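You operate a simulated robot arm through the tools that you are given. There is no shell and no other tool.

Carry out the task below with a simulated two-armed robot. There is one attempt and no reset: what you move stays moved.

Task
File the brown onion in the purple cup and the red potato in the blue cup.
Fine: cups of the sample wheel; take both from the table; turn the wheel back to its blank field; the rest ends as it began.

Only the result counts: the job must be done as asked and must still hold three seconds after the hand-in. Knocking over, shifting, dropping, spilling or breaking anything else fails it.

Robot
Two 7-joint arms with fingered hands on one trunk that stands fixed in place. Base frame: the origin is at the foot of the trunk, x ahead of it, y to its left, z up; the work surface is at about z = 0.9. Units: m, degrees, N and s.
The left shoulder is at [0.038, 0.125, 1.202], the right one opposite. With the tool pointing down near the work surface each hand reaches from about 0.42 to 0.84 m from the base axis, measured 20 degrees to its own side. Payload 4 kg a hand.
The TCP of each hand is the grasp point between the finger pads, 0.029 m short of the fingertips. In the tool frame z runs along the fingers and y along their closing line. The gripper opens to 0.1 m. The gripper's body begins 0.034 m behind the TCP. The gripper is a hand of 5 fingers: y runs from the thumb to the fingers, the wrist lies at [-0.015, -0.105, -0.177] in the tool frame, and closing takes about 1.5 s.
Orientation is that of the tool frame in the base frame, as a unit quaternion [x, y, z, w]. With the fingers straight down and the wrist toward the robot, the tool's x, y and z point along [0, 1, 0], [1, 0, 0] and [0, 0, -1] of the base frame.

Tools
- The arms move only by the tool arm_command. It takes "left_motion", "right_motion" or both (then of equal length, played together; a hand with none holds still); each is a list of rows, each a list of 6 numbers: the shift along the tool's x, y, z in units of 500 mm (1.0 is 500 mm), then the turn, a rotation vector about the tool's x, y, z in units of 180 degrees (1.0 is 180 degrees). In form: [[dx, dy, dz, wx, wy, wz], ...]. A call has 1 to 20 rows; each row is the pose to reach, as a shift and turn from the pose commanded when the call began, along the tool's axes at that moment. "left_grip" and "right_grip" are, for a hand that has rows, the finger opening in m, from 0 to 0.1, set as the call begins (left out, the last holds). A call with a number of a shift or a turn outside -1 to 1 is refused whole. A row lasts 0.2 s, in which the tool goes at most 0.05 m and 8.6 degrees; a call with a longer step from one row to the next is refused whole, and so is a gripper value outside its range. Where a pose cannot be reached the arm comes as near as it can. A force on the tool above 90 N (or 10 N above the force at the start of the call, whichever is more), or a blocked arm, ends the call early, and 0.2 s more pass. The fingers move at their own pace (about 0.045 m/s each) and stop on an object; they squeeze with about 33 N. The grip force told is the motor's: it shows also when the fingers shut on nothing. Time passes only in rows, and 0.2 s behind the last, so rows that repeat a pose let the fingers close. The reply holds the time, the measured pose of the TCP, the force on the tool along the base axes, the opening and the grip force, in the units named above and with some noise, with the torque about the TCP (base axes, N m) and any sound that the robot's microphone picked up.
- Cameras (640 x 400 px; columns grow to the right, rows downward): "scene" is now at [0.1251, -0.049, 1.3455]; the picture's right is [-0.53, -0.84, 0.00], its down [-0.36, 0.23, -0.91] and it looks along [0.77, -0.48, -0.42] (base axes); focal length 214 px, centre (320, 200). "left" rides on the left gripper at [-0.066, -0.086, -0.121] in its tool frame; the picture's right is [-0.76, -0.31, 0.58], its down [0.59, -0.70, 0.40] and it looks along [0.28, 0.64, 0.71] (tool axes); focal length 247 px, centre (320, 200). "right" rides on the right gripper at [0.066, -0.086, -0.121] in its tool frame; the picture's right is [-0.76, 0.31, -0.58], its down [-0.59, -0.70, 0.40] and it looks along [-0.28, 0.64, 0.71] (tool axes); focal length 247 px, centre (320, 200).
- capture(camera): a new picture of that camera. It takes no simulated time.
- lift_body(by): slides the trunk up (or, below 0, down) by that many m; the arms and the scene camera ride with it, the base frame stays. It gives what a move gives, with no picture.
- hand_shape(shape, hand): the hand has 5 fingers and takes this shape, open, in about a second: jaw (thumb against the fingers, like two jaws); tri (thumb and two fingers); tip (a fingertip pinch); poke (one finger out to press); point (the index stretched); flat (the hand flat); cup (the hand cupped); fist (a fist). The gripper value then closes the fingers along that shape, each until it touches; the sizes above hold for jaw. It gives what a move gives, with no picture.
- turn_head(pan, tilt): turns the head with the scene camera to pan (to the left, within 80 degrees either way) and tilt (down, from -29 to 69), counted from straight ahead of the robot. It gives what a move gives.
- pixel_to_xyz(camera, pixels): for up to 12 pixels [column, row] of the newest picture of that camera ("zoom" is the newest enlarged one), the place [x, y, z] in the base frame of the surface seen there, good to about 0.002 m. It takes no simulated time.
- close_up(camera, box): a new picture of the part [left, top, right, bottom] of that camera's present view, enlarged. It takes no simulated time.
- finish_job(): hands the job in; it is judged then, once.

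Open the grippers and draw the arms clear of the work before you hand the job in, unless the task says otherwise.

The tools are called after ">>>" by a JSON object that holds its "fn" and its "kwargs". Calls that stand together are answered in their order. arm_command: Moves the arms, as the interface text tells. Its arguments: {"type":"object","properties":{"left_motion":{"type":"array","items":{"type":"array","items":{"type":"number"}}},"left_grip":{"type":"number"},"right_motion":{"type":"array","items":{"type":"array","items":{"type":"number"}}},"right_grip":{"type":"number"}},"required":[]} The other tools are called the same way: lift_body (by) slides the trunk up or down; hand_shape (shape, hand) gives the hand a shape; turn_head (pan, tilt) turns the head that bears the scene camera; capture (camera) takes a picture; pixel_to_xyz (camera, pixels) gives the place of the surface under pixels of a picture; close_up (camera, box) takes an enlarged picture of a part of a camera's view; finish_job () hands the job in.

At the start:

```text
time: 0.0
left_position: [0.5201, -0.0068, 1.3408]
left_orientation: [0.707, 0.707, 0.0, 0.0]
left_contact_force: [0.0, 0.2, 0.4]
left_torque: [-0.01, 0.05, -0.01]
left_grip_width: 0.0998
left_gripper_force: 0.1
left_shape: jaw
right_position: [0.3554, -0.3723, 1.3505]
right_orientation: [0.707, 0.707, 0.0, 0.0]
right_contact_force: [0.4, -1.6, -0.6]
right_torque: [0.0, 0.02, 0.03]
right_grip_width: 0.0999
right_gripper_force: 0.0
right_shape: jaw
trunk travel left (down, up): [-0.4, 0.347]
head pan, tilt: [-32.3, 25.1]
```

scene: 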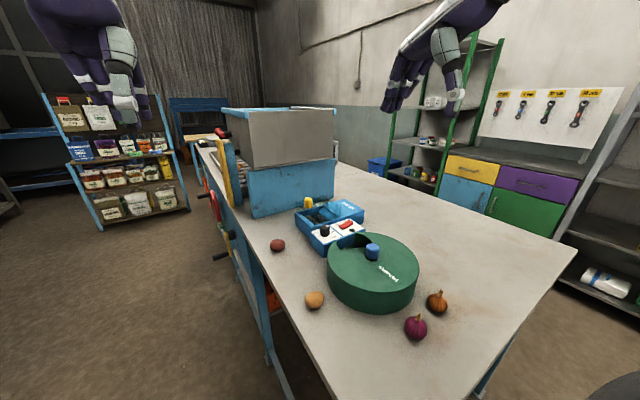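
right: 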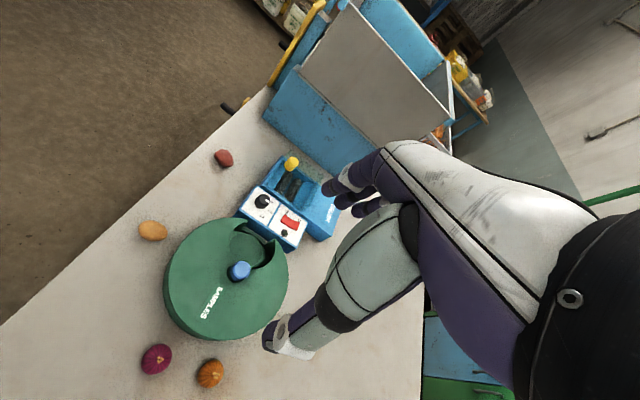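
left: 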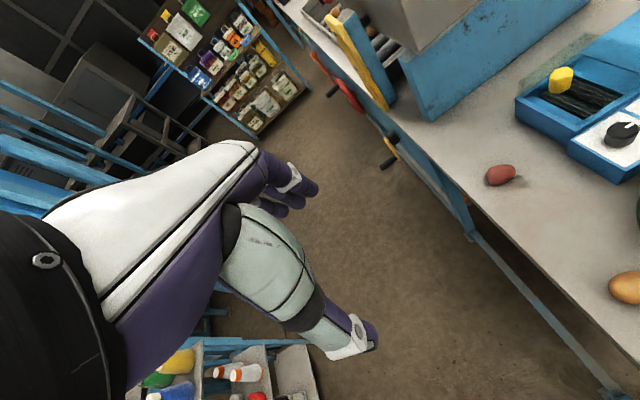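

The scene shows a green covered drum near (372,270) with a control box at (330,220), and four vegetables around it. I'll zoom in for details.

>>> {"fn": "close_up", "kwargs": {"camera": "scene", "box": [260, 180, 480, 350]}}

>>> {"fn": "close_up", "kwargs": {"camera": "right", "box": [130, 130, 350, 400]}}

```text
2.35 times, centred on (370, 265) of scene
```

zoom: 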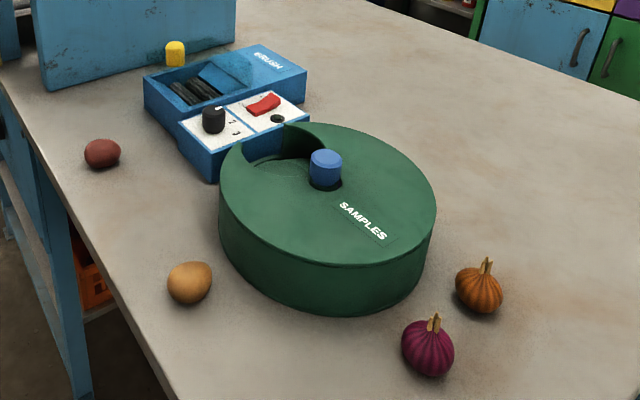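

```text
1.48 times, centred on (240, 265) of right
```

zoom: 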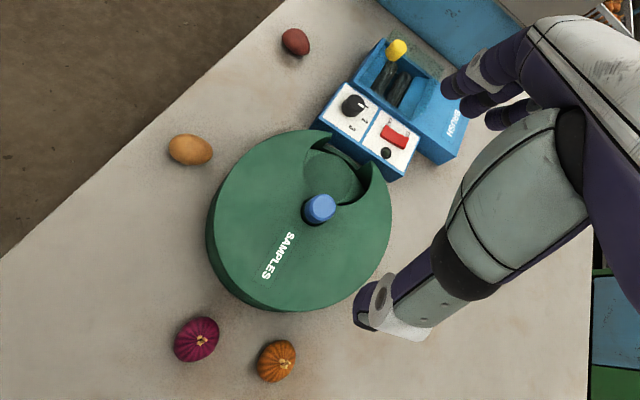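

I'll measure the key points: vegetables, knob, opening rim and drum top.

>>> {"fn": "capture", "kwargs": {"camera": "scene"}}

>>> {"fn": "pixel_to_xyz", "kwargs": {"camera": "scene", "pixels": [[278, 245], [315, 299], [415, 325], [437, 302], [372, 246], [372, 254], [352, 236], [395, 270], [372, 300], [332, 244], [414, 260], [373, 312]]}}

>>> {"fn": "pixel_to_xyz", "kwargs": {"camera": "right", "pixels": [[238, 268], [255, 250], [270, 255], [240, 240], [232, 228], [280, 240], [268, 265], [200, 300], [166, 290], [211, 372], [157, 358], [223, 157]]}}

```text
taken
```

scene: 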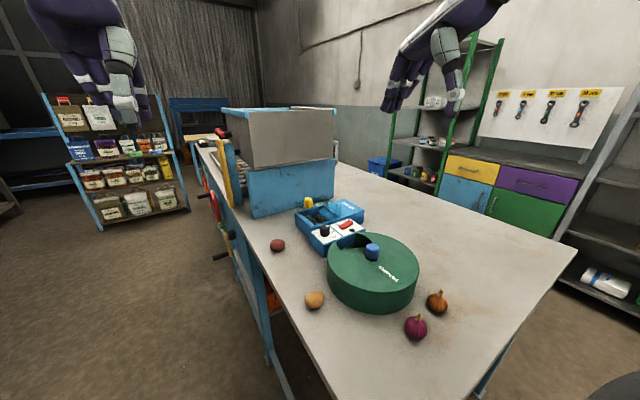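

```text
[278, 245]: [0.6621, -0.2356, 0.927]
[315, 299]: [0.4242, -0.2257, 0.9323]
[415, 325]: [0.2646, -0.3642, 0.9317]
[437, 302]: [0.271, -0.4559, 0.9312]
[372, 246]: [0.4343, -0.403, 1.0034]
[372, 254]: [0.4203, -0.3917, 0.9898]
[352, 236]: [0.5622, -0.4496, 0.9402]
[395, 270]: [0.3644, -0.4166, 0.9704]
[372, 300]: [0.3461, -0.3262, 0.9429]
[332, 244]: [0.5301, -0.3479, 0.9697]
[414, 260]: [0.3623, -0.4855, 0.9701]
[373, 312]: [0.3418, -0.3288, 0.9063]
```

```text
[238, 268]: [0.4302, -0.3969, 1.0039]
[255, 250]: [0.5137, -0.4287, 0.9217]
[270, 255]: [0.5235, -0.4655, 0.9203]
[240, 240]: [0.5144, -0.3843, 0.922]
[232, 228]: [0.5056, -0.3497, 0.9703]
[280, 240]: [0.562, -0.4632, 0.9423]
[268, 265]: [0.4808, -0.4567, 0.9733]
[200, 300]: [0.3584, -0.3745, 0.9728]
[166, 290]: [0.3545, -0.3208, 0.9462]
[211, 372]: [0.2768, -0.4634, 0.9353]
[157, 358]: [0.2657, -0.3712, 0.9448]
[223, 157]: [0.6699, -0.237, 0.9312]
```

I'll aim the head more at the drum for a better look at the opening.

>>> {"fn": "turn_head", "kwargs": {"pan": -45, "tilt": 45}}

>>> {"fn": "close_up", "kwargs": {"camera": "scene", "box": [200, 60, 440, 210]}}

>>> {"fn": "capture", "kwargs": {"camera": "scene"}}

```text
time: 0.8
left_position: [0.5218, -0.0065, 1.3418]
left_orientation: [0.707, 0.707, 0.0, 0.0]
left_contact_force: [-0.4, -0.3, 0.5]
left_torque: [0.0, 0.0, 0.0]
left_grip_width: 0.0997
left_gripper_force: 0.0
left_shape: jaw
right_position: [0.355, -0.3721, 1.3508]
right_orientation: [0.707, 0.707, -0.001, -0.001]
right_contact_force: [-0.5, 0.3, -0.4]
right_torque: [0.03, -0.02, 0.02]
right_grip_width: 0.0997
right_gripper_force: 0.0
right_shape: jaw
trunk travel left (down, up): [-0.4, 0.347]
head pan, tilt: [-45.0, 45.0]
```

```text
2.67 times, centred on (320, 135) of scene
```

zoom: 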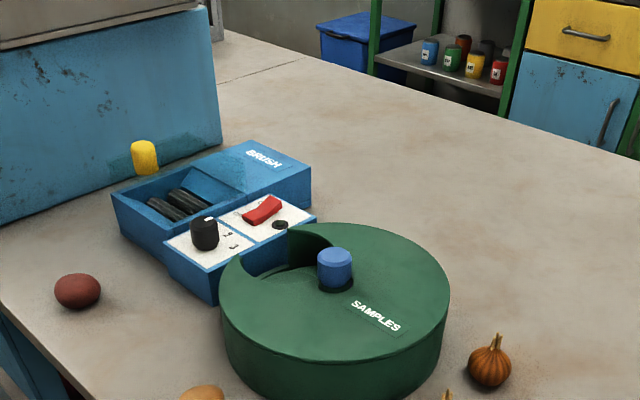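

```text
taken
```

scene: 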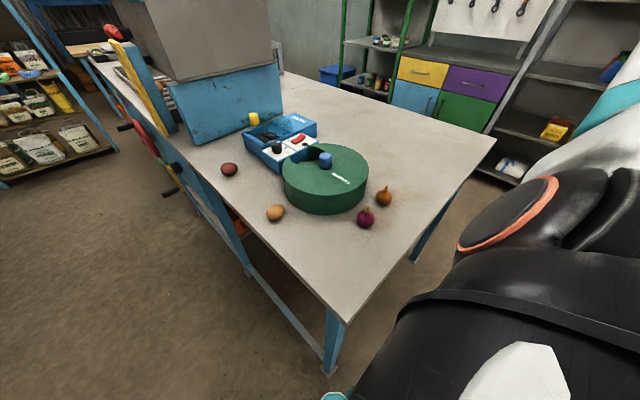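

The opening in the drum's cover is at about (305,158); I'll zoom in tighter and from the right wrist camera.

>>> {"fn": "close_up", "kwargs": {"camera": "scene", "box": [270, 130, 380, 220]}}

>>> {"fn": "close_up", "kwargs": {"camera": "right", "box": [190, 200, 310, 290]}}

>>> {"fn": "pixel_to_xyz", "kwargs": {"camera": "zoom", "pixels": [[210, 90], [300, 110], [250, 180], [330, 200], [380, 180], [455, 140], [460, 230], [440, 290], [250, 360], [180, 140], [340, 130], [280, 220]]}}

```text
4.44 times, centred on (325, 175) of scene
```

zoom: 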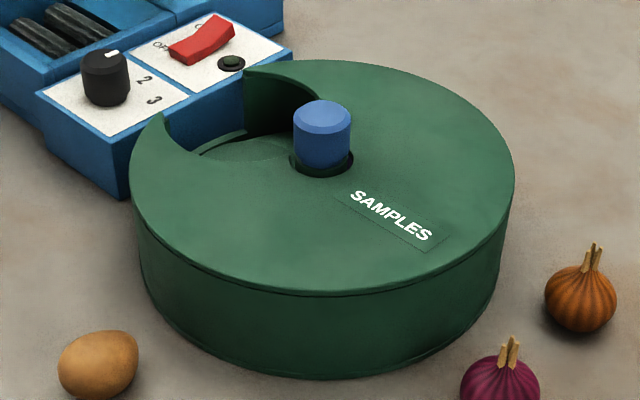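

```text
4.44 times, centred on (250, 245) of right
```

zoom: 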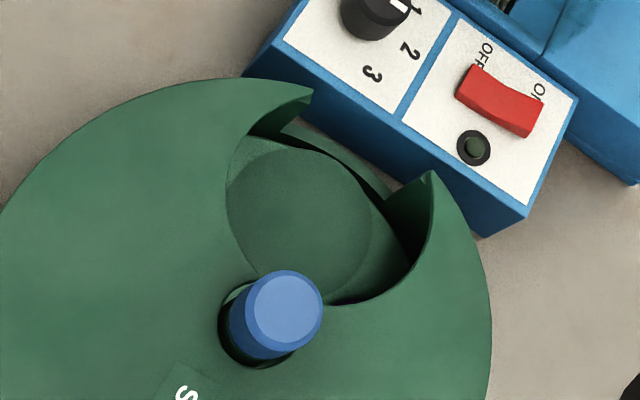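

```text
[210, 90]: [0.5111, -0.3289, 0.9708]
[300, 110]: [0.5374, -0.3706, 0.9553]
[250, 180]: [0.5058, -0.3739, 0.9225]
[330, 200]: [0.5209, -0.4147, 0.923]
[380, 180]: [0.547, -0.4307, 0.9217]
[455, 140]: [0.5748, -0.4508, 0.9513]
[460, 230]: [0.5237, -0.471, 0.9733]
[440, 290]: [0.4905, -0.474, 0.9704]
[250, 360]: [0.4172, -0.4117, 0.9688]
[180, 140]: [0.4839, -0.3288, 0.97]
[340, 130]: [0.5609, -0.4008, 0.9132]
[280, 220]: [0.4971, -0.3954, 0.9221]
```

The zoomed right view shows the blank disc centred near (298,225) and the knob top near (284,308). I'll measure them accurately.

>>> {"fn": "pixel_to_xyz", "kwargs": {"camera": "zoom", "pixels": [[298, 225], [284, 308], [252, 308], [314, 308], [284, 283], [284, 340], [230, 190], [370, 230], [290, 152], [255, 135], [425, 190], [350, 300]]}}

>>> {"fn": "pixel_to_xyz", "kwargs": {"camera": "scene", "pixels": [[384, 196], [366, 217], [229, 169], [325, 157], [326, 164], [342, 179], [275, 213]]}}

```text
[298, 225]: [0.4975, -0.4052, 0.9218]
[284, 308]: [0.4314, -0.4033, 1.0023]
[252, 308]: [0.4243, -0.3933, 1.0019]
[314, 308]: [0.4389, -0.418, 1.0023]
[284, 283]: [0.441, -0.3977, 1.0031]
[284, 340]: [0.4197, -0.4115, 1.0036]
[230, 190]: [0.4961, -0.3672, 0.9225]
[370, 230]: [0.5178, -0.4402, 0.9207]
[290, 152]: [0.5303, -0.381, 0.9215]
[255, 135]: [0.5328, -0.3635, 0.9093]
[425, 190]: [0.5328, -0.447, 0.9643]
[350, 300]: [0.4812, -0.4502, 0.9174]
```

```text
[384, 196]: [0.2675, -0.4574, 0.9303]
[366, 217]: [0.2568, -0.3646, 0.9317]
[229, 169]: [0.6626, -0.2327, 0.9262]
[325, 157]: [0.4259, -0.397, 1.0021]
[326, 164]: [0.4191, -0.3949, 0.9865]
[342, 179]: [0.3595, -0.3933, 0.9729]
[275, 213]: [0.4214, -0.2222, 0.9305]
```

Knob centre is about (0.4315,-0.4045), top z 1.003; the field disc is at (0.505,-0.404). I'll bring the right hand above the knob at z ≈ 1.10 and look.

>>> {"fn": "arm_command", "kwargs": {"right_motion": [[-0.011, 0.026, 0.083, 0, 0, 0], [-0.022, 0.051, 0.165, 0, 0, 0], [-0.033, 0.077, 0.25, 0, 0, 0], [-0.044, 0.102, 0.333, 0, 0, 0], [-0.055, 0.128, 0.416, 0, 0, 0], [-0.065, 0.153, 0.5, 0, 0, 0], [-0.065, 0.153, 0.5, 0, 0, 0]], "right_grip": 0.1}}

>>> {"fn": "capture", "kwargs": {"camera": "right"}}

>>> {"fn": "close_up", "kwargs": {"camera": "scene", "box": [200, 60, 440, 210]}}

```text
time: 2.4
left_position: [0.5207, -0.0059, 1.3409]
left_orientation: [0.707, 0.707, 0.0, 0.0]
left_contact_force: [-0.8, 0.8, -0.1]
left_torque: [0.02, -0.04, 0.02]
left_grip_width: 0.1001
left_gripper_force: 0.0
left_shape: jaw
right_position: [0.4326, -0.405, 1.1021]
right_orientation: [0.707, 0.707, -0.001, 0.0]
right_contact_force: [-0.4, -0.1, -0.6]
right_torque: [0.02, -0.03, 0.0]
right_grip_width: 0.0999
right_gripper_force: 0.1
right_shape: jaw
trunk travel left (down, up): [-0.4, 0.347]
head pan, tilt: [-45.0, 45.0]
```

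```text
taken
```

right: 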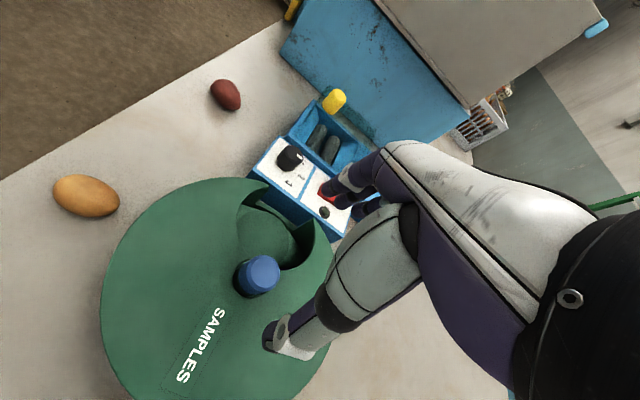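

```text
2.67 times, centred on (320, 135) of scene
```

zoom: 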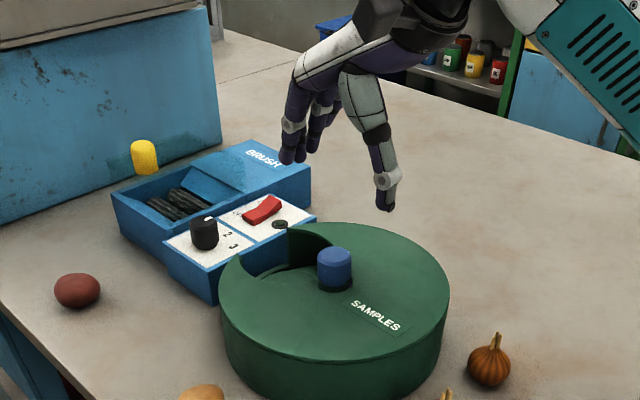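

The thumb and fingers straddle the knob along base x. I'll descend 0.094 m (fingertips about 7 mm above the cover), keeping open.

>>> {"fn": "arm_command", "kwargs": {"right_motion": [[0.001, -0.001, 0.05, 0, 0, 0], [0.001, -0.002, 0.1, 0, 0, 0], [0.001, -0.002, 0.15, 0, 0, 0], [0.001, -0.002, 0.188, 0, 0, 0], [0.001, -0.002, 0.188, 0, 0, 0]]}}

>>> {"fn": "capture", "kwargs": {"camera": "right"}}

>>> {"fn": "close_up", "kwargs": {"camera": "scene", "box": [240, 100, 400, 220]}}

```text
time: 3.6
left_position: [0.5209, -0.0073, 1.3413]
left_orientation: [0.708, 0.707, 0.0, -0.001]
left_contact_force: [-0.5, 0.1, 0.2]
left_torque: [-0.02, 0.01, -0.01]
left_grip_width: 0.0999
left_gripper_force: 0.0
left_shape: jaw
right_position: [0.4317, -0.4045, 1.0055]
right_orientation: [0.707, 0.707, 0.0, 0.0]
right_contact_force: [1.2, 0.0, 0.2]
right_torque: [-0.01, -0.02, 0.0]
right_grip_width: 0.1
right_gripper_force: 0.3
right_shape: jaw
trunk travel left (down, up): [-0.4, 0.347]
head pan, tilt: [-45.0, 45.0]
```

```text
taken
```

right: 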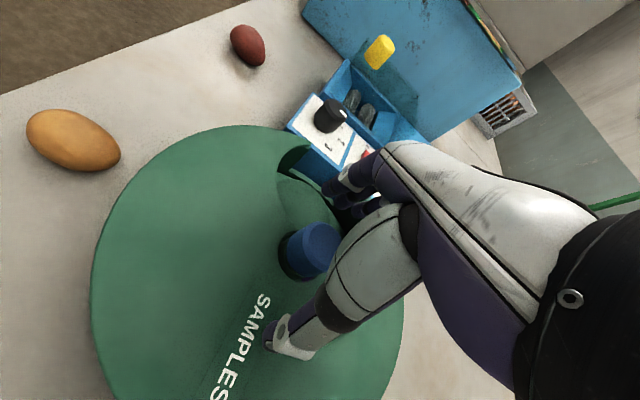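

```text
3.33 times, centred on (320, 160) of scene
```

zoom: 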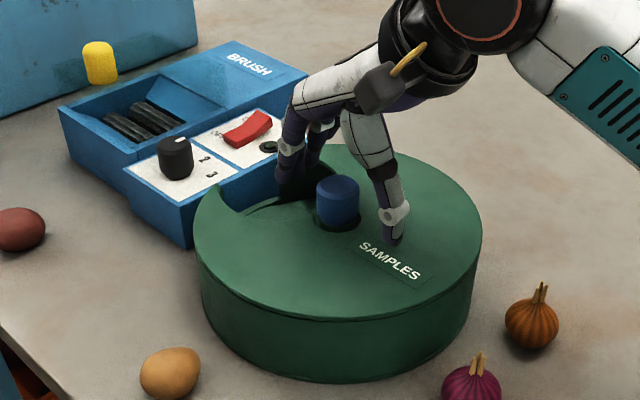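

The knob is between thumb (~(392,235) in zoom) and fingers. I'll close on it.

>>> {"fn": "arm_command", "kwargs": {"right_motion": [[0, 0, 0, 0, 0, 0], [0, 0, 0, 0, 0, 0], [0, 0, 0, 0, 0, 0], [0, 0, 0, 0, 0, 0], [0, 0, 0, 0, 0, 0], [0, 0, 0, 0, 0, 0], [0, 0, 0, 0, 0, 0], [0, 0, 0, 0, 0, 0]], "right_grip": 0.015}}

>>> {"fn": "capture", "kwargs": {"camera": "right"}}

>>> {"fn": "close_up", "kwargs": {"camera": "scene", "box": [240, 100, 400, 220]}}

```text
time: 5.4
left_position: [0.5199, -0.007, 1.3405]
left_orientation: [0.707, 0.707, -0.001, 0.0]
left_contact_force: [-0.3, 0.2, 0.7]
left_torque: [0.01, -0.02, 0.02]
left_grip_width: 0.0999
left_gripper_force: 0.0
left_shape: jaw
right_position: [0.4317, -0.4041, 1.0069]
right_orientation: [0.707, 0.707, 0.0, 0.0]
right_contact_force: [-4.7, 0.7, -1.5]
right_torque: [0.0, 0.07, 0.0]
right_grip_width: 0.0258
right_gripper_force: 33.1
right_shape: jaw
trunk travel left (down, up): [-0.4, 0.347]
head pan, tilt: [-45.0, 45.0]
```

```text
taken
```

right: 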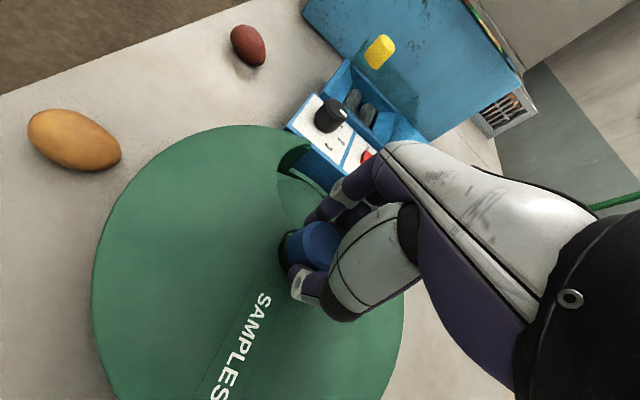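

```text
3.33 times, centred on (320, 160) of scene
```

zoom: 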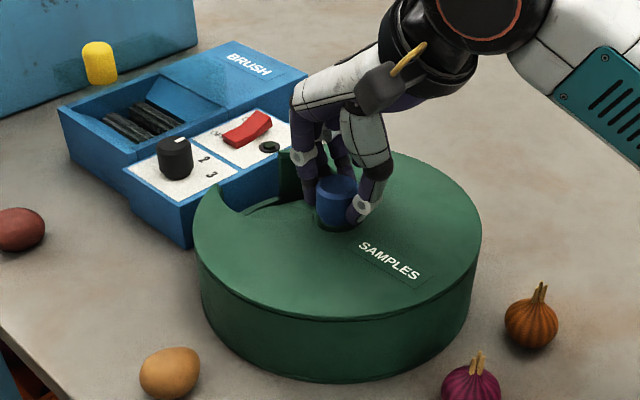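

Grip width 0.0258 at 33 N: the knob is held. I'll turn it about 30° clockwise (seen from above) and see what the opening shows.

>>> {"fn": "arm_command", "kwargs": {"right_motion": [[0, 0, 0, 0, 0, 0.04], [0, 0, 0, 0, 0, 0.08], [0, 0, 0, 0, 0, 0.12], [0, 0, 0, 0, 0, 0.16], [0, 0, 0, 0, 0, 0.16]]}}

>>> {"fn": "capture", "kwargs": {"camera": "right"}}

>>> {"fn": "close_up", "kwargs": {"camera": "scene", "box": [240, 100, 400, 220]}}

```text
time: 6.6
left_position: [0.5213, -0.0069, 1.3411]
left_orientation: [0.707, 0.708, 0.0, 0.0]
left_contact_force: [-0.3, 0.3, 0.3]
left_torque: [-0.01, 0.0, 0.04]
left_grip_width: 0.0999
left_gripper_force: 0.0
left_shape: jaw
right_position: [0.4314, -0.4044, 1.006]
right_orientation: [0.861, 0.508, 0.0, 0.0]
right_contact_force: [-0.9, 2.7, -4.1]
right_torque: [0.0, -0.08, 0.0]
right_grip_width: 0.0261
right_gripper_force: 32.5
right_shape: jaw
trunk travel left (down, up): [-0.4, 0.347]
head pan, tilt: [-45.0, 45.0]
```

```text
taken
```

right: 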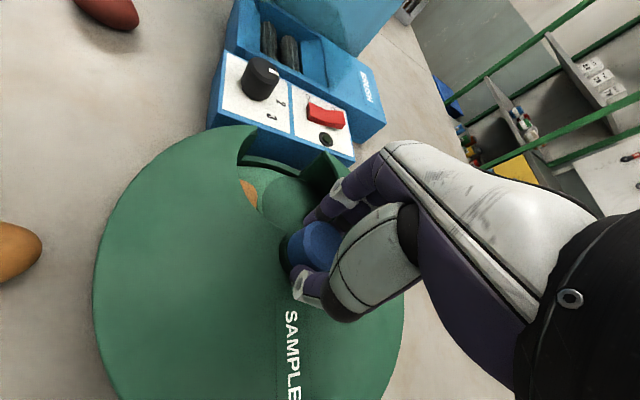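

```text
3.33 times, centred on (320, 160) of scene
```

zoom: 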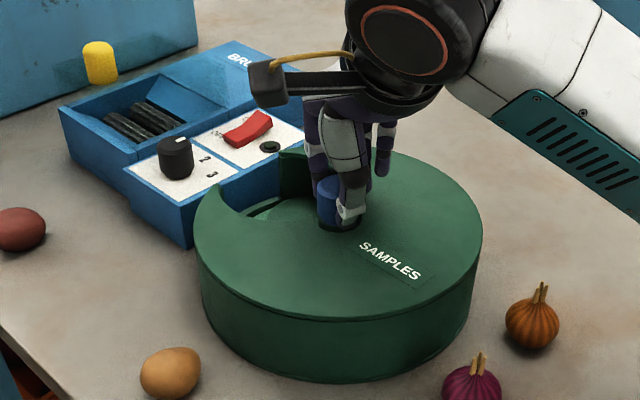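

The wheel turned with the knob; an orange/brown cup appears at the left edge of the opening ((247,190) in the right view). Continuing another 30°.

>>> {"fn": "arm_command", "kwargs": {"right_motion": [[0, 0, 0, 0, 0, 0.04], [0, 0, 0, 0, 0, 0.08], [0, 0, 0, 0, 0, 0.12], [0, 0, 0, 0, 0, 0.16], [0, 0, 0, 0, 0, 0.173], [0, 0, 0, 0, 0, 0.173]]}}

>>> {"fn": "capture", "kwargs": {"camera": "right"}}

>>> {"fn": "close_up", "kwargs": {"camera": "scene", "box": [240, 100, 400, 220]}}

```text
time: 8.0
left_position: [0.5217, -0.0065, 1.3388]
left_orientation: [0.707, 0.707, 0.0, -0.001]
left_contact_force: [0.4, 0.2, 0.0]
left_torque: [-0.01, -0.01, -0.02]
left_grip_width: 0.0997
left_gripper_force: 0.1
left_shape: jaw
right_position: [0.4312, -0.404, 1.0072]
right_orientation: [0.966, 0.259, 0.0, 0.0]
right_contact_force: [5.6, 4.0, 0.2]
right_torque: [0.01, -0.13, 0.02]
right_grip_width: 0.0255
right_gripper_force: 33.3
right_shape: jaw
trunk travel left (down, up): [-0.4, 0.347]
head pan, tilt: [-45.0, 45.0]
```

```text
taken
```

right: 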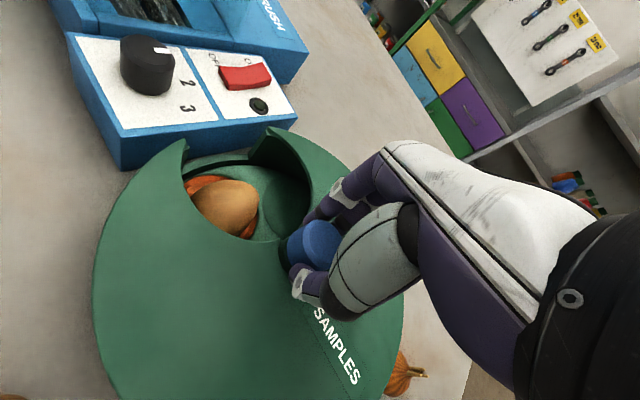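

```text
3.33 times, centred on (320, 160) of scene
```

zoom: 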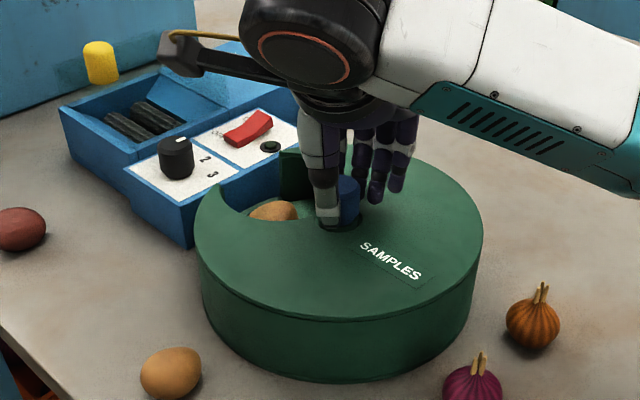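

The orange cup comes in with a yellow potato already in it, not centred yet. Continuing another ~30° clockwise.

>>> {"fn": "arm_command", "kwargs": {"right_motion": [[0, 0, 0, 0, 0, 0.04], [0, 0, 0, 0, 0, 0.08], [0, 0, 0, 0, 0, 0.12], [0, 0, 0, 0, 0, 0.16], [0, 0, 0, 0, 0, 0.167], [0, 0, 0, 0, 0, 0.167]]}}

>>> {"fn": "capture", "kwargs": {"camera": "right"}}

>>> {"fn": "close_up", "kwargs": {"camera": "scene", "box": [240, 100, 400, 220]}}

```text
time: 9.4
left_position: [0.5214, -0.0076, 1.3407]
left_orientation: [0.707, 0.707, -0.001, 0.0]
left_contact_force: [0.9, -0.6, -0.2]
left_torque: [0.02, 0.04, 0.0]
left_grip_width: 0.0999
left_gripper_force: 0.0
left_shape: jaw
right_position: [0.4313, -0.4023, 1.0073]
right_orientation: [1.0, 0.0, 0.0, 0.0]
right_contact_force: [6.0, 1.3, -2.5]
right_torque: [-0.07, -0.15, 0.01]
right_grip_width: 0.0255
right_gripper_force: 33.5
right_shape: jaw
trunk travel left (down, up): [-0.4, 0.347]
head pan, tilt: [-45.0, 45.0]
```

```text
taken
```

right: 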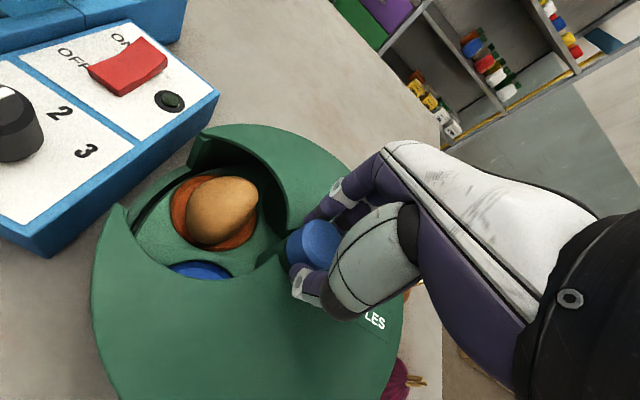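

```text
3.33 times, centred on (320, 160) of scene
```

zoom: 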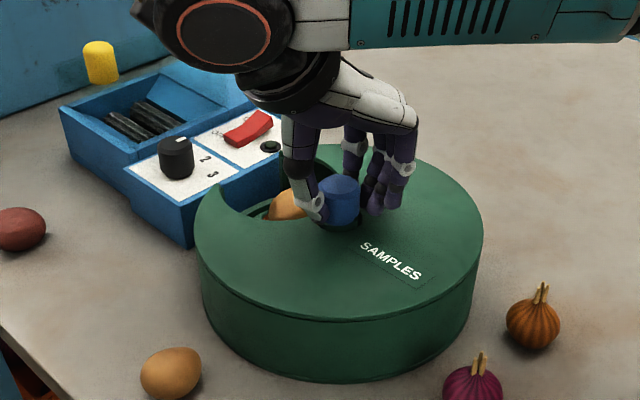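

Next after orange is a blue cup (edge at (200,270)). Continuing another 30° clockwise to see whether the wrist still follows.

>>> {"fn": "arm_command", "kwargs": {"right_motion": [[0, 0, 0, 0, 0, 0.04], [0, 0, 0, 0, 0, 0.08], [0, 0, 0, 0, 0, 0.12], [0, 0, 0, 0, 0, 0.16], [0, 0, 0, 0, 0, 0.167], [0, 0, 0, 0, 0, 0.167]]}}

>>> {"fn": "capture", "kwargs": {"camera": "right"}}

>>> {"fn": "close_up", "kwargs": {"camera": "scene", "box": [240, 100, 400, 220]}}

```text
time: 10.8
left_position: [0.5202, -0.0057, 1.3406]
left_orientation: [0.707, 0.707, -0.002, -0.001]
left_contact_force: [0.8, -0.6, -0.6]
left_torque: [0.01, 0.02, -0.01]
left_grip_width: 0.0997
left_gripper_force: 0.0
left_shape: jaw
right_position: [0.4326, -0.4037, 1.0064]
right_orientation: [0.966, -0.26, -0.001, 0.001]
right_contact_force: [5.4, -0.4, 4.9]
right_torque: [-0.1, -0.08, 0.01]
right_grip_width: 0.0256
right_gripper_force: 33.4
right_shape: jaw
trunk travel left (down, up): [-0.4, 0.347]
head pan, tilt: [-45.0, 45.0]
```

```text
taken
```

right: 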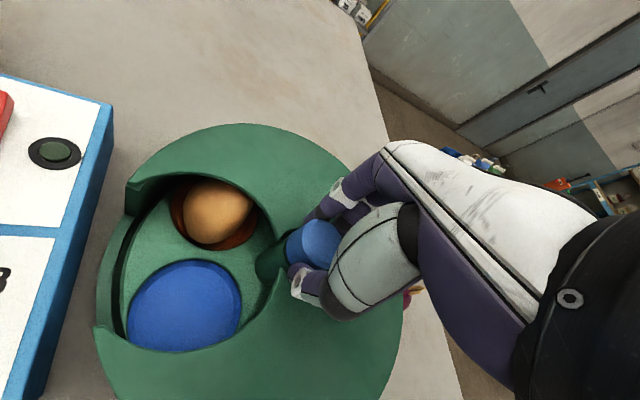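

```text
3.33 times, centred on (320, 160) of scene
```

zoom: 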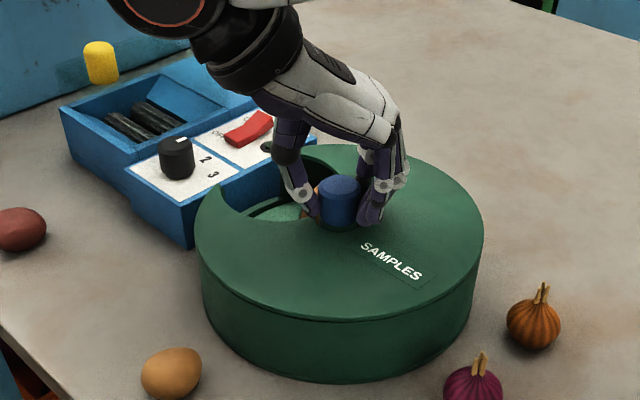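

Blue cup is empty and almost centred, so the red potato can go first. Another 24° clockwise should centre it.

>>> {"fn": "arm_command", "kwargs": {"right_motion": [[0, 0, 0, 0, 0, 0.04], [0, 0, 0, 0, 0, 0.08], [0, 0, 0, 0, 0, 0.12], [0, 0, 0, 0, 0, 0.133], [0, 0, 0, 0, 0, 0.133]]}}

>>> {"fn": "capture", "kwargs": {"camera": "right"}}

>>> {"fn": "close_up", "kwargs": {"camera": "scene", "box": [240, 100, 400, 220]}}

```text
time: 12.0
left_position: [0.5208, -0.0043, 1.3409]
left_orientation: [0.707, 0.707, -0.001, 0.0]
left_contact_force: [-0.1, 0.7, 0.7]
left_torque: [0.01, 0.04, 0.01]
left_grip_width: 0.1
left_gripper_force: 0.0
left_shape: jaw
right_position: [0.4367, -0.4065, 1.0084]
right_orientation: [0.891, -0.453, -0.002, -0.001]
right_contact_force: [-1.0, 9.6, 0.2]
right_torque: [0.29, -0.08, -0.07]
right_grip_width: 0.0254
right_gripper_force: 32.9
right_shape: jaw
right hand out of reach, approached as far as the arm can: row 4, 5
trunk travel left (down, up): [-0.4, 0.347]
head pan, tilt: [-45.0, 45.0]
```

```text
taken
```

right: 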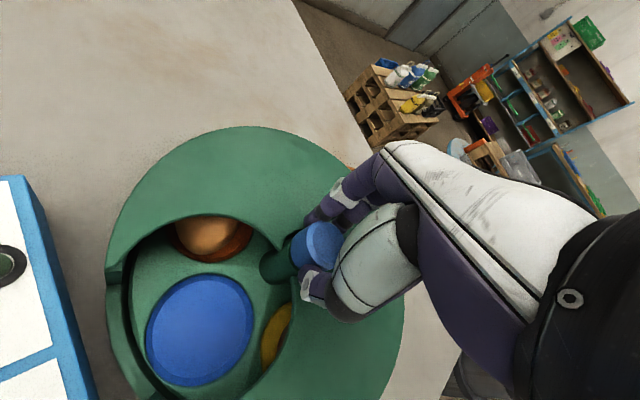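

```text
3.33 times, centred on (320, 160) of scene
```

zoom: 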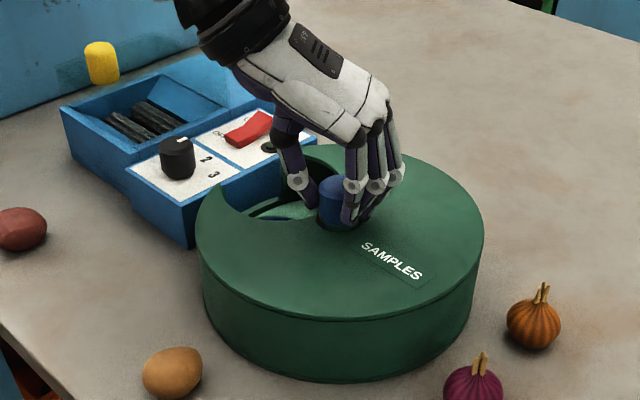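

Blue cup looks centred (yellow follows), though the arm hit its reach limit. I'll release the knob, then lift.

>>> {"fn": "arm_command", "kwargs": {"right_motion": [[0, 0, 0, 0, 0, 0.12], [0, 0, 0, 0, 0, 0.12], [0, 0, 0, 0, 0, 0.12]], "right_grip": 0.08}}

```text
refused: row 1 steps farther than a row can; nothing moved
```

The rows count from the current pose, so I use zero rows while opening.

>>> {"fn": "arm_command", "kwargs": {"right_motion": [[0, 0, 0, 0, 0, 0], [0, 0, 0, 0, 0, 0], [0, 0, 0, 0, 0, 0], [0, 0, 0, 0, 0, 0]], "right_grip": 0.08}}

>>> {"fn": "capture", "kwargs": {"camera": "right"}}

```text
time: 13.0
left_position: [0.5202, -0.0045, 1.3408]
left_orientation: [0.706, 0.708, 0.0, 0.0]
left_contact_force: [-0.6, 0.6, -0.2]
left_torque: [0.02, -0.01, 0.01]
left_grip_width: 0.0999
left_gripper_force: 0.0
left_shape: jaw
right_position: [0.4362, -0.4074, 1.0084]
right_orientation: [0.891, -0.453, -0.002, 0.0]
right_contact_force: [-0.3, 0.4, -0.4]
right_torque: [0.03, -0.04, -0.03]
right_grip_width: 0.0795
right_gripper_force: 0.1
right_shape: jaw
trunk travel left (down, up): [-0.4, 0.347]
head pan, tilt: [-45.0, 45.0]
```

```text
taken
```

right: 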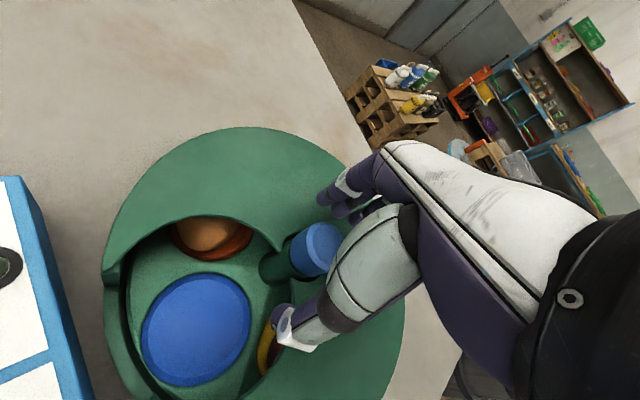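

The wheel stayed with the blue cup at the opening. I'll lift the hand straight up 0.2 m, then unwind the wrist.

>>> {"fn": "arm_command", "kwargs": {"right_motion": [[0, 0, -0.06, 0, 0, 0], [0, 0, -0.14, 0, 0, 0], [0, 0, -0.22, 0, 0, 0], [0, 0, -0.3, 0, 0, -0.0], [0, 0, -0.36, 0, 0, -0.04], [0, 0, -0.4, 0, 0, -0.08], [0, 0, -0.4, 0, 0, -0.12], [0, 0, -0.4, 0, 0, -0.16], [0, 0, -0.4, 0, 0, -0.2], [0, 0, -0.4, 0, 0, -0.24], [0, 0, -0.4, 0, 0, -0.28], [0, 0, -0.4, 0, 0, -0.32], [0, 0, -0.4, 0, 0, -0.36], [0, 0, -0.4, 0, 0, -0.4], [0, 0, -0.4, 0, 0, -0.44], [0, 0, -0.4, 0, 0, -0.48], [0, 0, -0.4, 0, 0, -0.52], [0, 0, -0.4, 0, 0, -0.56], [0, 0, -0.4, 0, 0, -0.6], [0, 0, -0.4, 0, 0, -0.6]], "right_grip": 0.1}}

>>> {"fn": "capture", "kwargs": {"camera": "right"}}

>>> {"fn": "close_up", "kwargs": {"camera": "scene", "box": [200, 100, 400, 240]}}

```text
time: 17.2
left_position: [0.521, -0.0061, 1.3412]
left_orientation: [0.707, 0.707, 0.0, 0.0]
left_contact_force: [-0.4, -0.9, 0.2]
left_torque: [0.01, 0.03, 0.01]
left_grip_width: 0.1
left_gripper_force: 0.0
left_shape: jaw
right_position: [0.4355, -0.408, 1.2073]
right_orientation: [0.891, 0.454, 0.0, 0.001]
right_contact_force: [0.7, -0.1, 0.6]
right_torque: [0.04, -0.03, 0.04]
right_grip_width: 0.0998
right_gripper_force: 0.0
right_shape: jaw
right hand out of reach, approached as far as the arm can: row 5, 6
trunk travel left (down, up): [-0.4, 0.347]
head pan, tilt: [-45.0, 45.0]
```

```text
taken
```

right: 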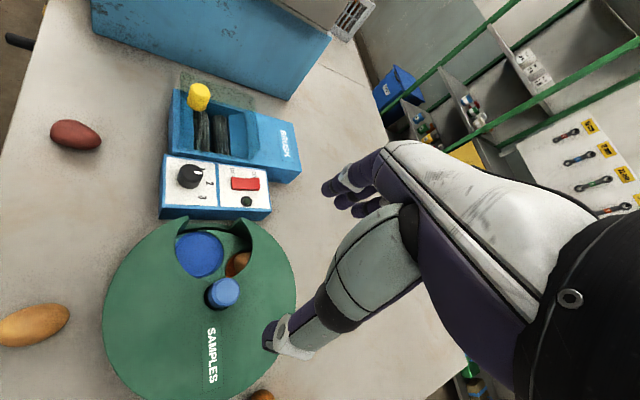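

```text
2.86 times, centred on (300, 170) of scene
```

zoom: 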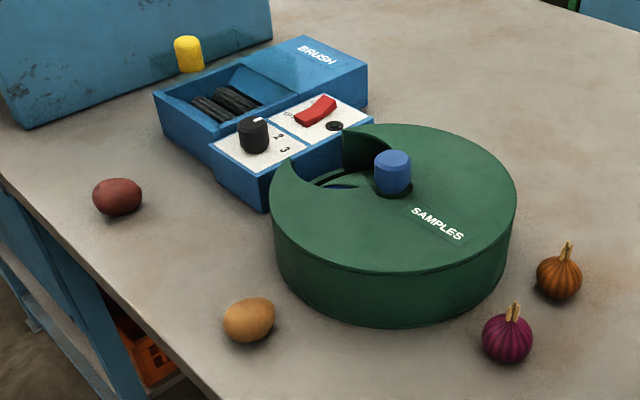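

The blue cup is at (200,252) in the right view, and the potato at (76,135). I'll measure both precisely.

>>> {"fn": "close_up", "kwargs": {"camera": "right", "box": [130, 190, 270, 320]}}

>>> {"fn": "pixel_to_xyz", "kwargs": {"camera": "right", "pixels": [[52, 128], [76, 120], [76, 135], [100, 142], [76, 150], [178, 252], [223, 252], [200, 236], [200, 275], [200, 255], [240, 262], [222, 292]]}}

>>> {"fn": "close_up", "kwargs": {"camera": "right", "box": [30, 90, 130, 180]}}

```text
3.08 times, centred on (200, 255) of right
```

zoom: 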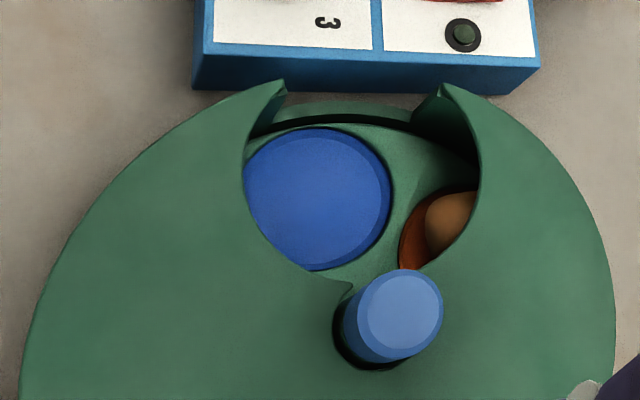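

```text
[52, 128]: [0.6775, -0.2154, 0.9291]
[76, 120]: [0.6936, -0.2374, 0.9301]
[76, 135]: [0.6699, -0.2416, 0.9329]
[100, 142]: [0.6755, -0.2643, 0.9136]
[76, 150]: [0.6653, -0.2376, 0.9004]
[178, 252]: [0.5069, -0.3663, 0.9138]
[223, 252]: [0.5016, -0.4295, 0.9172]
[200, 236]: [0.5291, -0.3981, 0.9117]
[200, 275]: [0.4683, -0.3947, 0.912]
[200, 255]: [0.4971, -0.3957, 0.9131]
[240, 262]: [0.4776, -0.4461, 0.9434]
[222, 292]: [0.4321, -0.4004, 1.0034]
```

```text
4.44 times, centred on (80, 135) of right
```

zoom: 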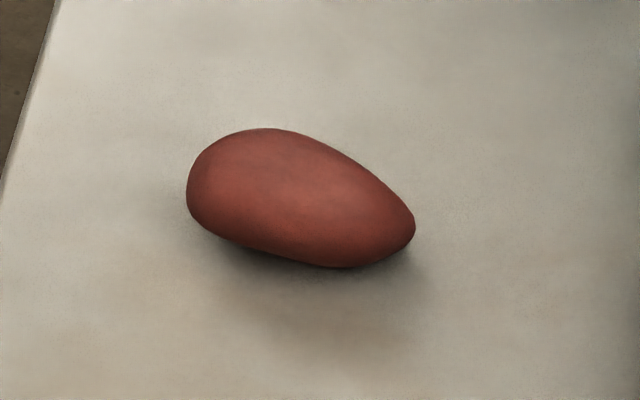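

The blue dish is shallow (floor z≈0.913, centre ≈(0.50,-0.397)). The potato is ≈(0.677,-0.240), long along y, so I close along x. Moving above it and checking.

>>> {"fn": "arm_command", "kwargs": {"right_motion": [[0.07, 0.024, 0, 0, 0, -0.03], [0.14, 0.048, 0, 0, 0, -0.06], [0.21, 0.073, 0, 0, 0, -0.09], [0.28, 0.097, 0, 0, 0, -0.12], [0.35, 0.121, 0, 0, 0, -0.15], [0.42, 0.145, 0, 0, 0, -0.18], [0.49, 0.17, 0, 0, 0, -0.2], [0.556, 0.193, 0, 0, 0, -0.2], [0.556, 0.193, 0.08, 0, 0, -0.2], [0.556, 0.193, 0.16, 0, 0, -0.2], [0.556, 0.193, 0.23, 0, 0, -0.2], [0.556, 0.193, 0.295, 0, 0, -0.2], [0.556, 0.193, 0.295, 0, 0, -0.2]]}}

>>> {"fn": "capture", "kwargs": {"camera": "right"}}

>>> {"fn": "capture", "kwargs": {"camera": "left"}}

>>> {"fn": "close_up", "kwargs": {"camera": "scene", "box": [180, 100, 380, 220]}}

```text
time: 20.0
left_position: [0.5204, -0.007, 1.3412]
left_orientation: [0.707, 0.707, 0.0, 0.0]
left_contact_force: [0.5, -0.2, -0.3]
left_torque: [-0.01, 0.0, 0.0]
left_grip_width: 0.0998
left_gripper_force: 0.0
left_shape: jaw
right_position: [0.6762, -0.2386, 1.0625]
right_orientation: [0.707, 0.707, 0.0, 0.0]
right_contact_force: [0.3, 0.1, -0.7]
right_torque: [0.02, 0.01, -0.03]
right_grip_width: 0.1
right_gripper_force: 0.0
right_shape: jaw
trunk travel left (down, up): [-0.4, 0.347]
head pan, tilt: [-45.0, 45.0]
```

```text
taken
```

right: 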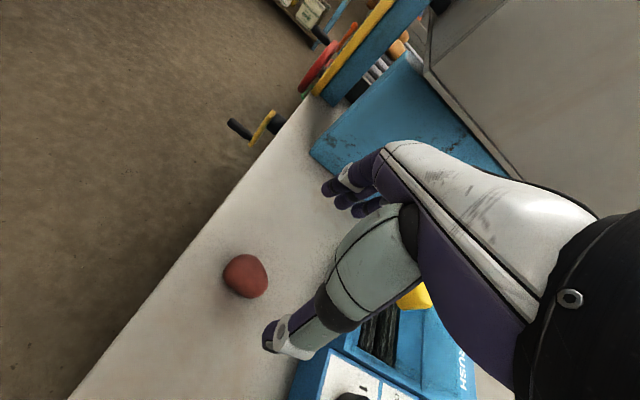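

```text
taken
```

left: 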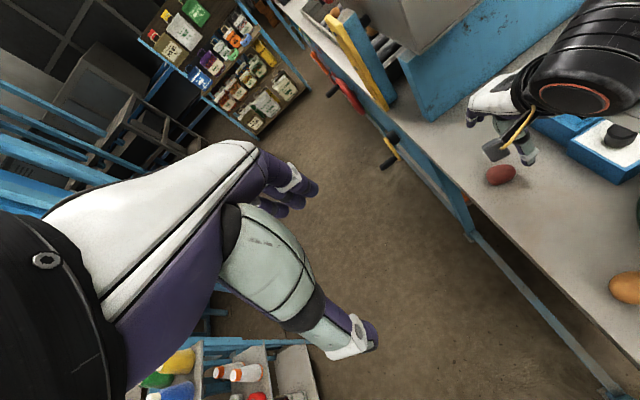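

```text
3.20 times, centred on (280, 160) of scene
```

zoom: 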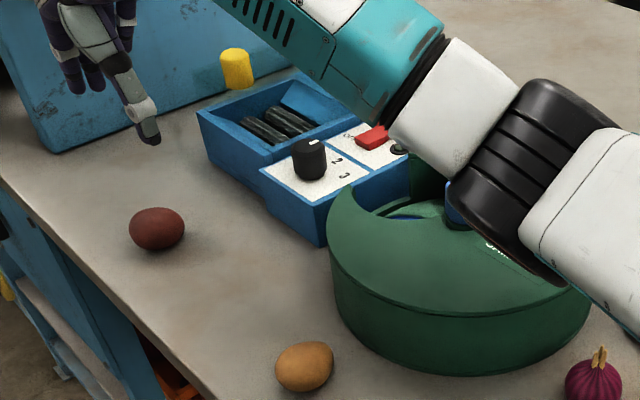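

Before descending I check how low the forearm/elbow is over the drum and measure the potato again.

>>> {"fn": "pixel_to_xyz", "kwargs": {"camera": "zoom", "pixels": [[300, 60], [380, 110], [450, 150], [510, 200], [560, 270], [620, 300], [157, 228], [150, 130], [237, 70], [135, 225], [183, 225], [157, 210]]}}

>>> {"fn": "pixel_to_xyz", "kwargs": {"camera": "right", "pixels": [[246, 275], [246, 258], [230, 275], [263, 278], [246, 293], [235, 262], [256, 290]]}}

>>> {"fn": "pixel_to_xyz", "kwargs": {"camera": "left", "pixels": [[500, 174], [490, 175], [512, 172], [530, 155], [493, 150]]}}

```text
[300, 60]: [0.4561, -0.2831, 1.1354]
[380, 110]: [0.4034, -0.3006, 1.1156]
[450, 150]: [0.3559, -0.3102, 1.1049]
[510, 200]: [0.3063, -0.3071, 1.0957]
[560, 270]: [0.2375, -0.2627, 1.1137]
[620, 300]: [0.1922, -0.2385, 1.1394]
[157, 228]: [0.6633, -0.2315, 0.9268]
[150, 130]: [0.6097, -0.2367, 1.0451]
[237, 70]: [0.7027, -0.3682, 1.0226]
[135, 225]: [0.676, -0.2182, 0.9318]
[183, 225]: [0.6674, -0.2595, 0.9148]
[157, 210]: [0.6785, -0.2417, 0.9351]
```

```text
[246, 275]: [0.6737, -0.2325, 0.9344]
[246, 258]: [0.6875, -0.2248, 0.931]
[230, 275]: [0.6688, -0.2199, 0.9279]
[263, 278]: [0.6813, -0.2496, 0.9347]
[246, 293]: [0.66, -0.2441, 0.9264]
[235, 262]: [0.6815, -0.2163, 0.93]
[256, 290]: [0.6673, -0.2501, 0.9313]
```

```text
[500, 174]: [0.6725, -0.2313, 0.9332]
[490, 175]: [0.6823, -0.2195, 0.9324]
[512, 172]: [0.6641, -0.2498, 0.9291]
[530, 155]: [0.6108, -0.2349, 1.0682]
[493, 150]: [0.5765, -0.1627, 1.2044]
```

The forearm would come down close to the knob (its bottom is already around z 1.06). I'll raise the trunk 0.2 m so the elbow stays high, which lifts everything clear.

>>> {"fn": "lift_body", "kwargs": {"by": 0.2}}

>>> {"fn": "capture", "kwargs": {"camera": "scene"}}

```text
time: 22.2
left_position: [0.5222, -0.0055, 1.5412]
left_orientation: [0.707, 0.707, 0.0, -0.001]
left_contact_force: [-0.2, 0.1, -0.1]
left_torque: [-0.02, -0.02, 0.01]
left_grip_width: 0.0995
left_gripper_force: 0.1
left_shape: jaw
right_position: [0.678, -0.2398, 1.2616]
right_orientation: [0.707, 0.707, 0.0, 0.0]
right_contact_force: [-0.5, 0.4, 0.0]
right_torque: [0.0, 0.02, -0.04]
right_grip_width: 0.0997
right_gripper_force: 0.0
right_shape: jaw
trunk travel left (down, up): [-0.6, 0.147]
head pan, tilt: [-45.0, 45.0]
```

```text
taken
```

scene: 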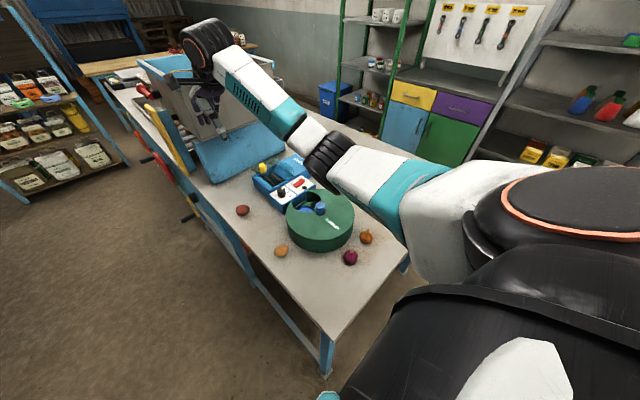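

The elbow is now well up. Descending to z≈1.06 above the potato, then checking the forearm clearance.

>>> {"fn": "arm_command", "kwargs": {"right_motion": [[0, 0, 0.09, 0, 0, 0], [0, 0, 0.18, 0, 0, 0], [0, 0, 0.27, 0, 0, 0], [0, 0, 0.36, 0, 0, 0], [0, 0, 0.4, 0, 0, 0], [0, 0, 0.4, 0, 0, 0]]}}

>>> {"fn": "close_up", "kwargs": {"camera": "scene", "box": [200, 80, 420, 260]}}

>>> {"fn": "capture", "kwargs": {"camera": "right"}}

```text
time: 23.6
left_position: [0.5204, -0.0053, 1.5411]
left_orientation: [0.706, 0.708, 0.0, 0.001]
left_contact_force: [-0.7, 0.4, 1.1]
left_torque: [0.0, 0.02, -0.03]
left_grip_width: 0.0992
left_gripper_force: 0.0
left_shape: jaw
right_position: [0.6781, -0.2391, 1.0591]
right_orientation: [0.707, 0.707, 0.001, 0.0]
right_contact_force: [0.6, 0.4, -0.5]
right_torque: [0.04, -0.03, -0.01]
right_grip_width: 0.0999
right_gripper_force: 0.1
right_shape: jaw
trunk travel left (down, up): [-0.6, 0.147]
head pan, tilt: [-45.0, 45.0]
```

```text
2.22 times, centred on (310, 170) of scene
```

zoom: 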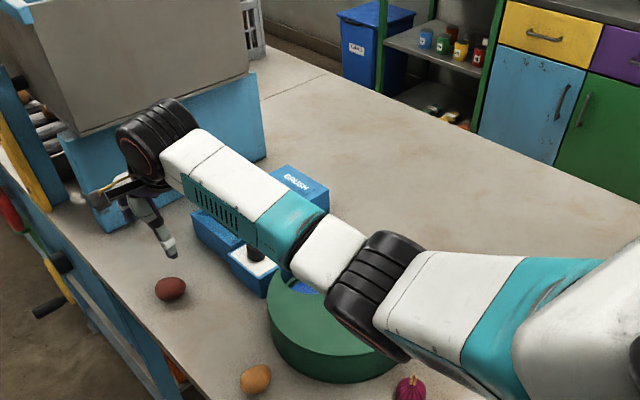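

```text
taken
```

right: 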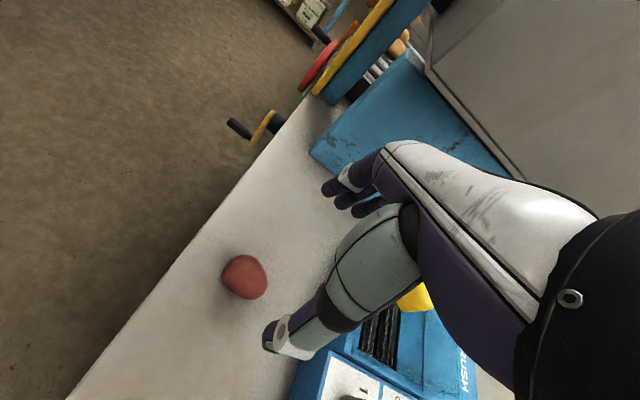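

Measuring forearm surface heights over the drum.

>>> {"fn": "pixel_to_xyz", "kwargs": {"camera": "zoom", "pixels": [[240, 200], [290, 245], [330, 270], [365, 300], [400, 350], [430, 300], [180, 120], [125, 160]]}}

```text
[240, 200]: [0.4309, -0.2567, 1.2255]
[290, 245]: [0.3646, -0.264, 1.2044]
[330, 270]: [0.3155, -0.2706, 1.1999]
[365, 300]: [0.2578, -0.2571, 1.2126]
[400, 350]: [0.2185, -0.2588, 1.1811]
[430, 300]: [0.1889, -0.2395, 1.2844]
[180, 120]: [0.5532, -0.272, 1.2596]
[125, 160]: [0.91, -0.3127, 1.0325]
```

Forearm now ~0.1 m higher; enough clearance. Descending to z≈0.937 around the potato.

>>> {"fn": "arm_command", "kwargs": {"right_motion": [[0, 0, 0.06, 0, 0, 0], [0, 0, 0.12, 0, 0, 0], [0, 0, 0.17, 0, 0, 0], [0, 0, 0.21, 0, 0, 0], [0, 0, 0.244, 0, 0, 0], [0, 0, 0.244, 0, 0, 0]]}}

>>> {"fn": "capture", "kwargs": {"camera": "right"}}

>>> {"fn": "close_up", "kwargs": {"camera": "scene", "box": [200, 120, 360, 260]}}

>>> {"fn": "close_up", "kwargs": {"camera": "left", "box": [380, 100, 640, 260]}}

```text
time: 25.0
left_position: [0.5213, -0.0067, 1.5407]
left_orientation: [0.707, 0.707, -0.001, 0.0]
left_contact_force: [-0.1, 0.3, -0.5]
left_torque: [0.01, -0.03, 0.0]
left_grip_width: 0.0998
left_gripper_force: 0.1
left_shape: jaw
right_position: [0.6782, -0.24, 0.9381]
right_orientation: [0.707, 0.708, 0.0, 0.001]
right_contact_force: [0.5, -0.4, 0.1]
right_torque: [0.04, -0.03, 0.01]
right_grip_width: 0.0998
right_gripper_force: 0.2
right_shape: jaw
trunk travel left (down, up): [-0.6, 0.147]
head pan, tilt: [-45.0, 45.0]
```

```text
taken
```

right: 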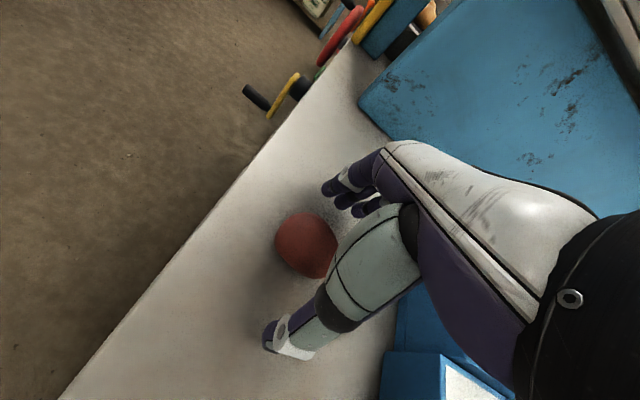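

```text
2.86 times, centred on (280, 190) of scene
```

zoom: 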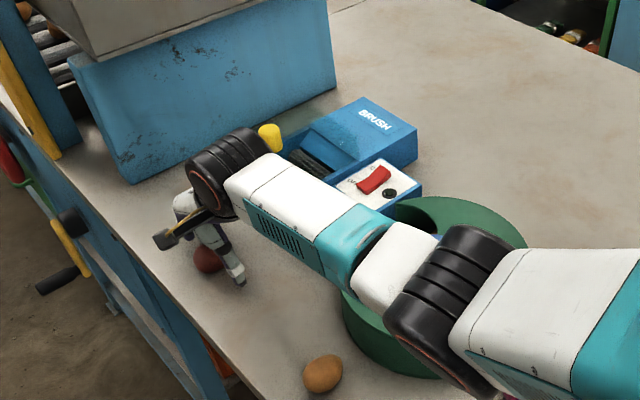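

```text
2.46 times, centred on (510, 180) of left
```

zoom: 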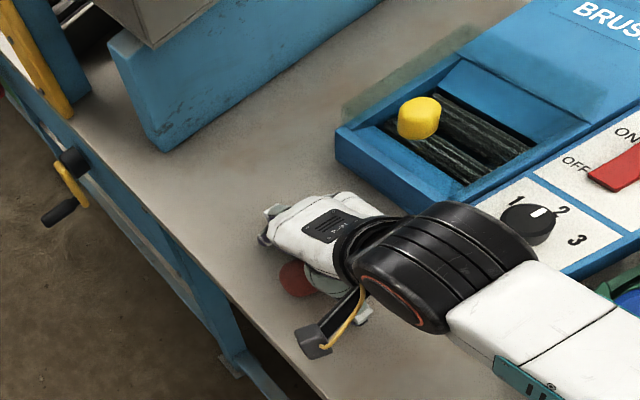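

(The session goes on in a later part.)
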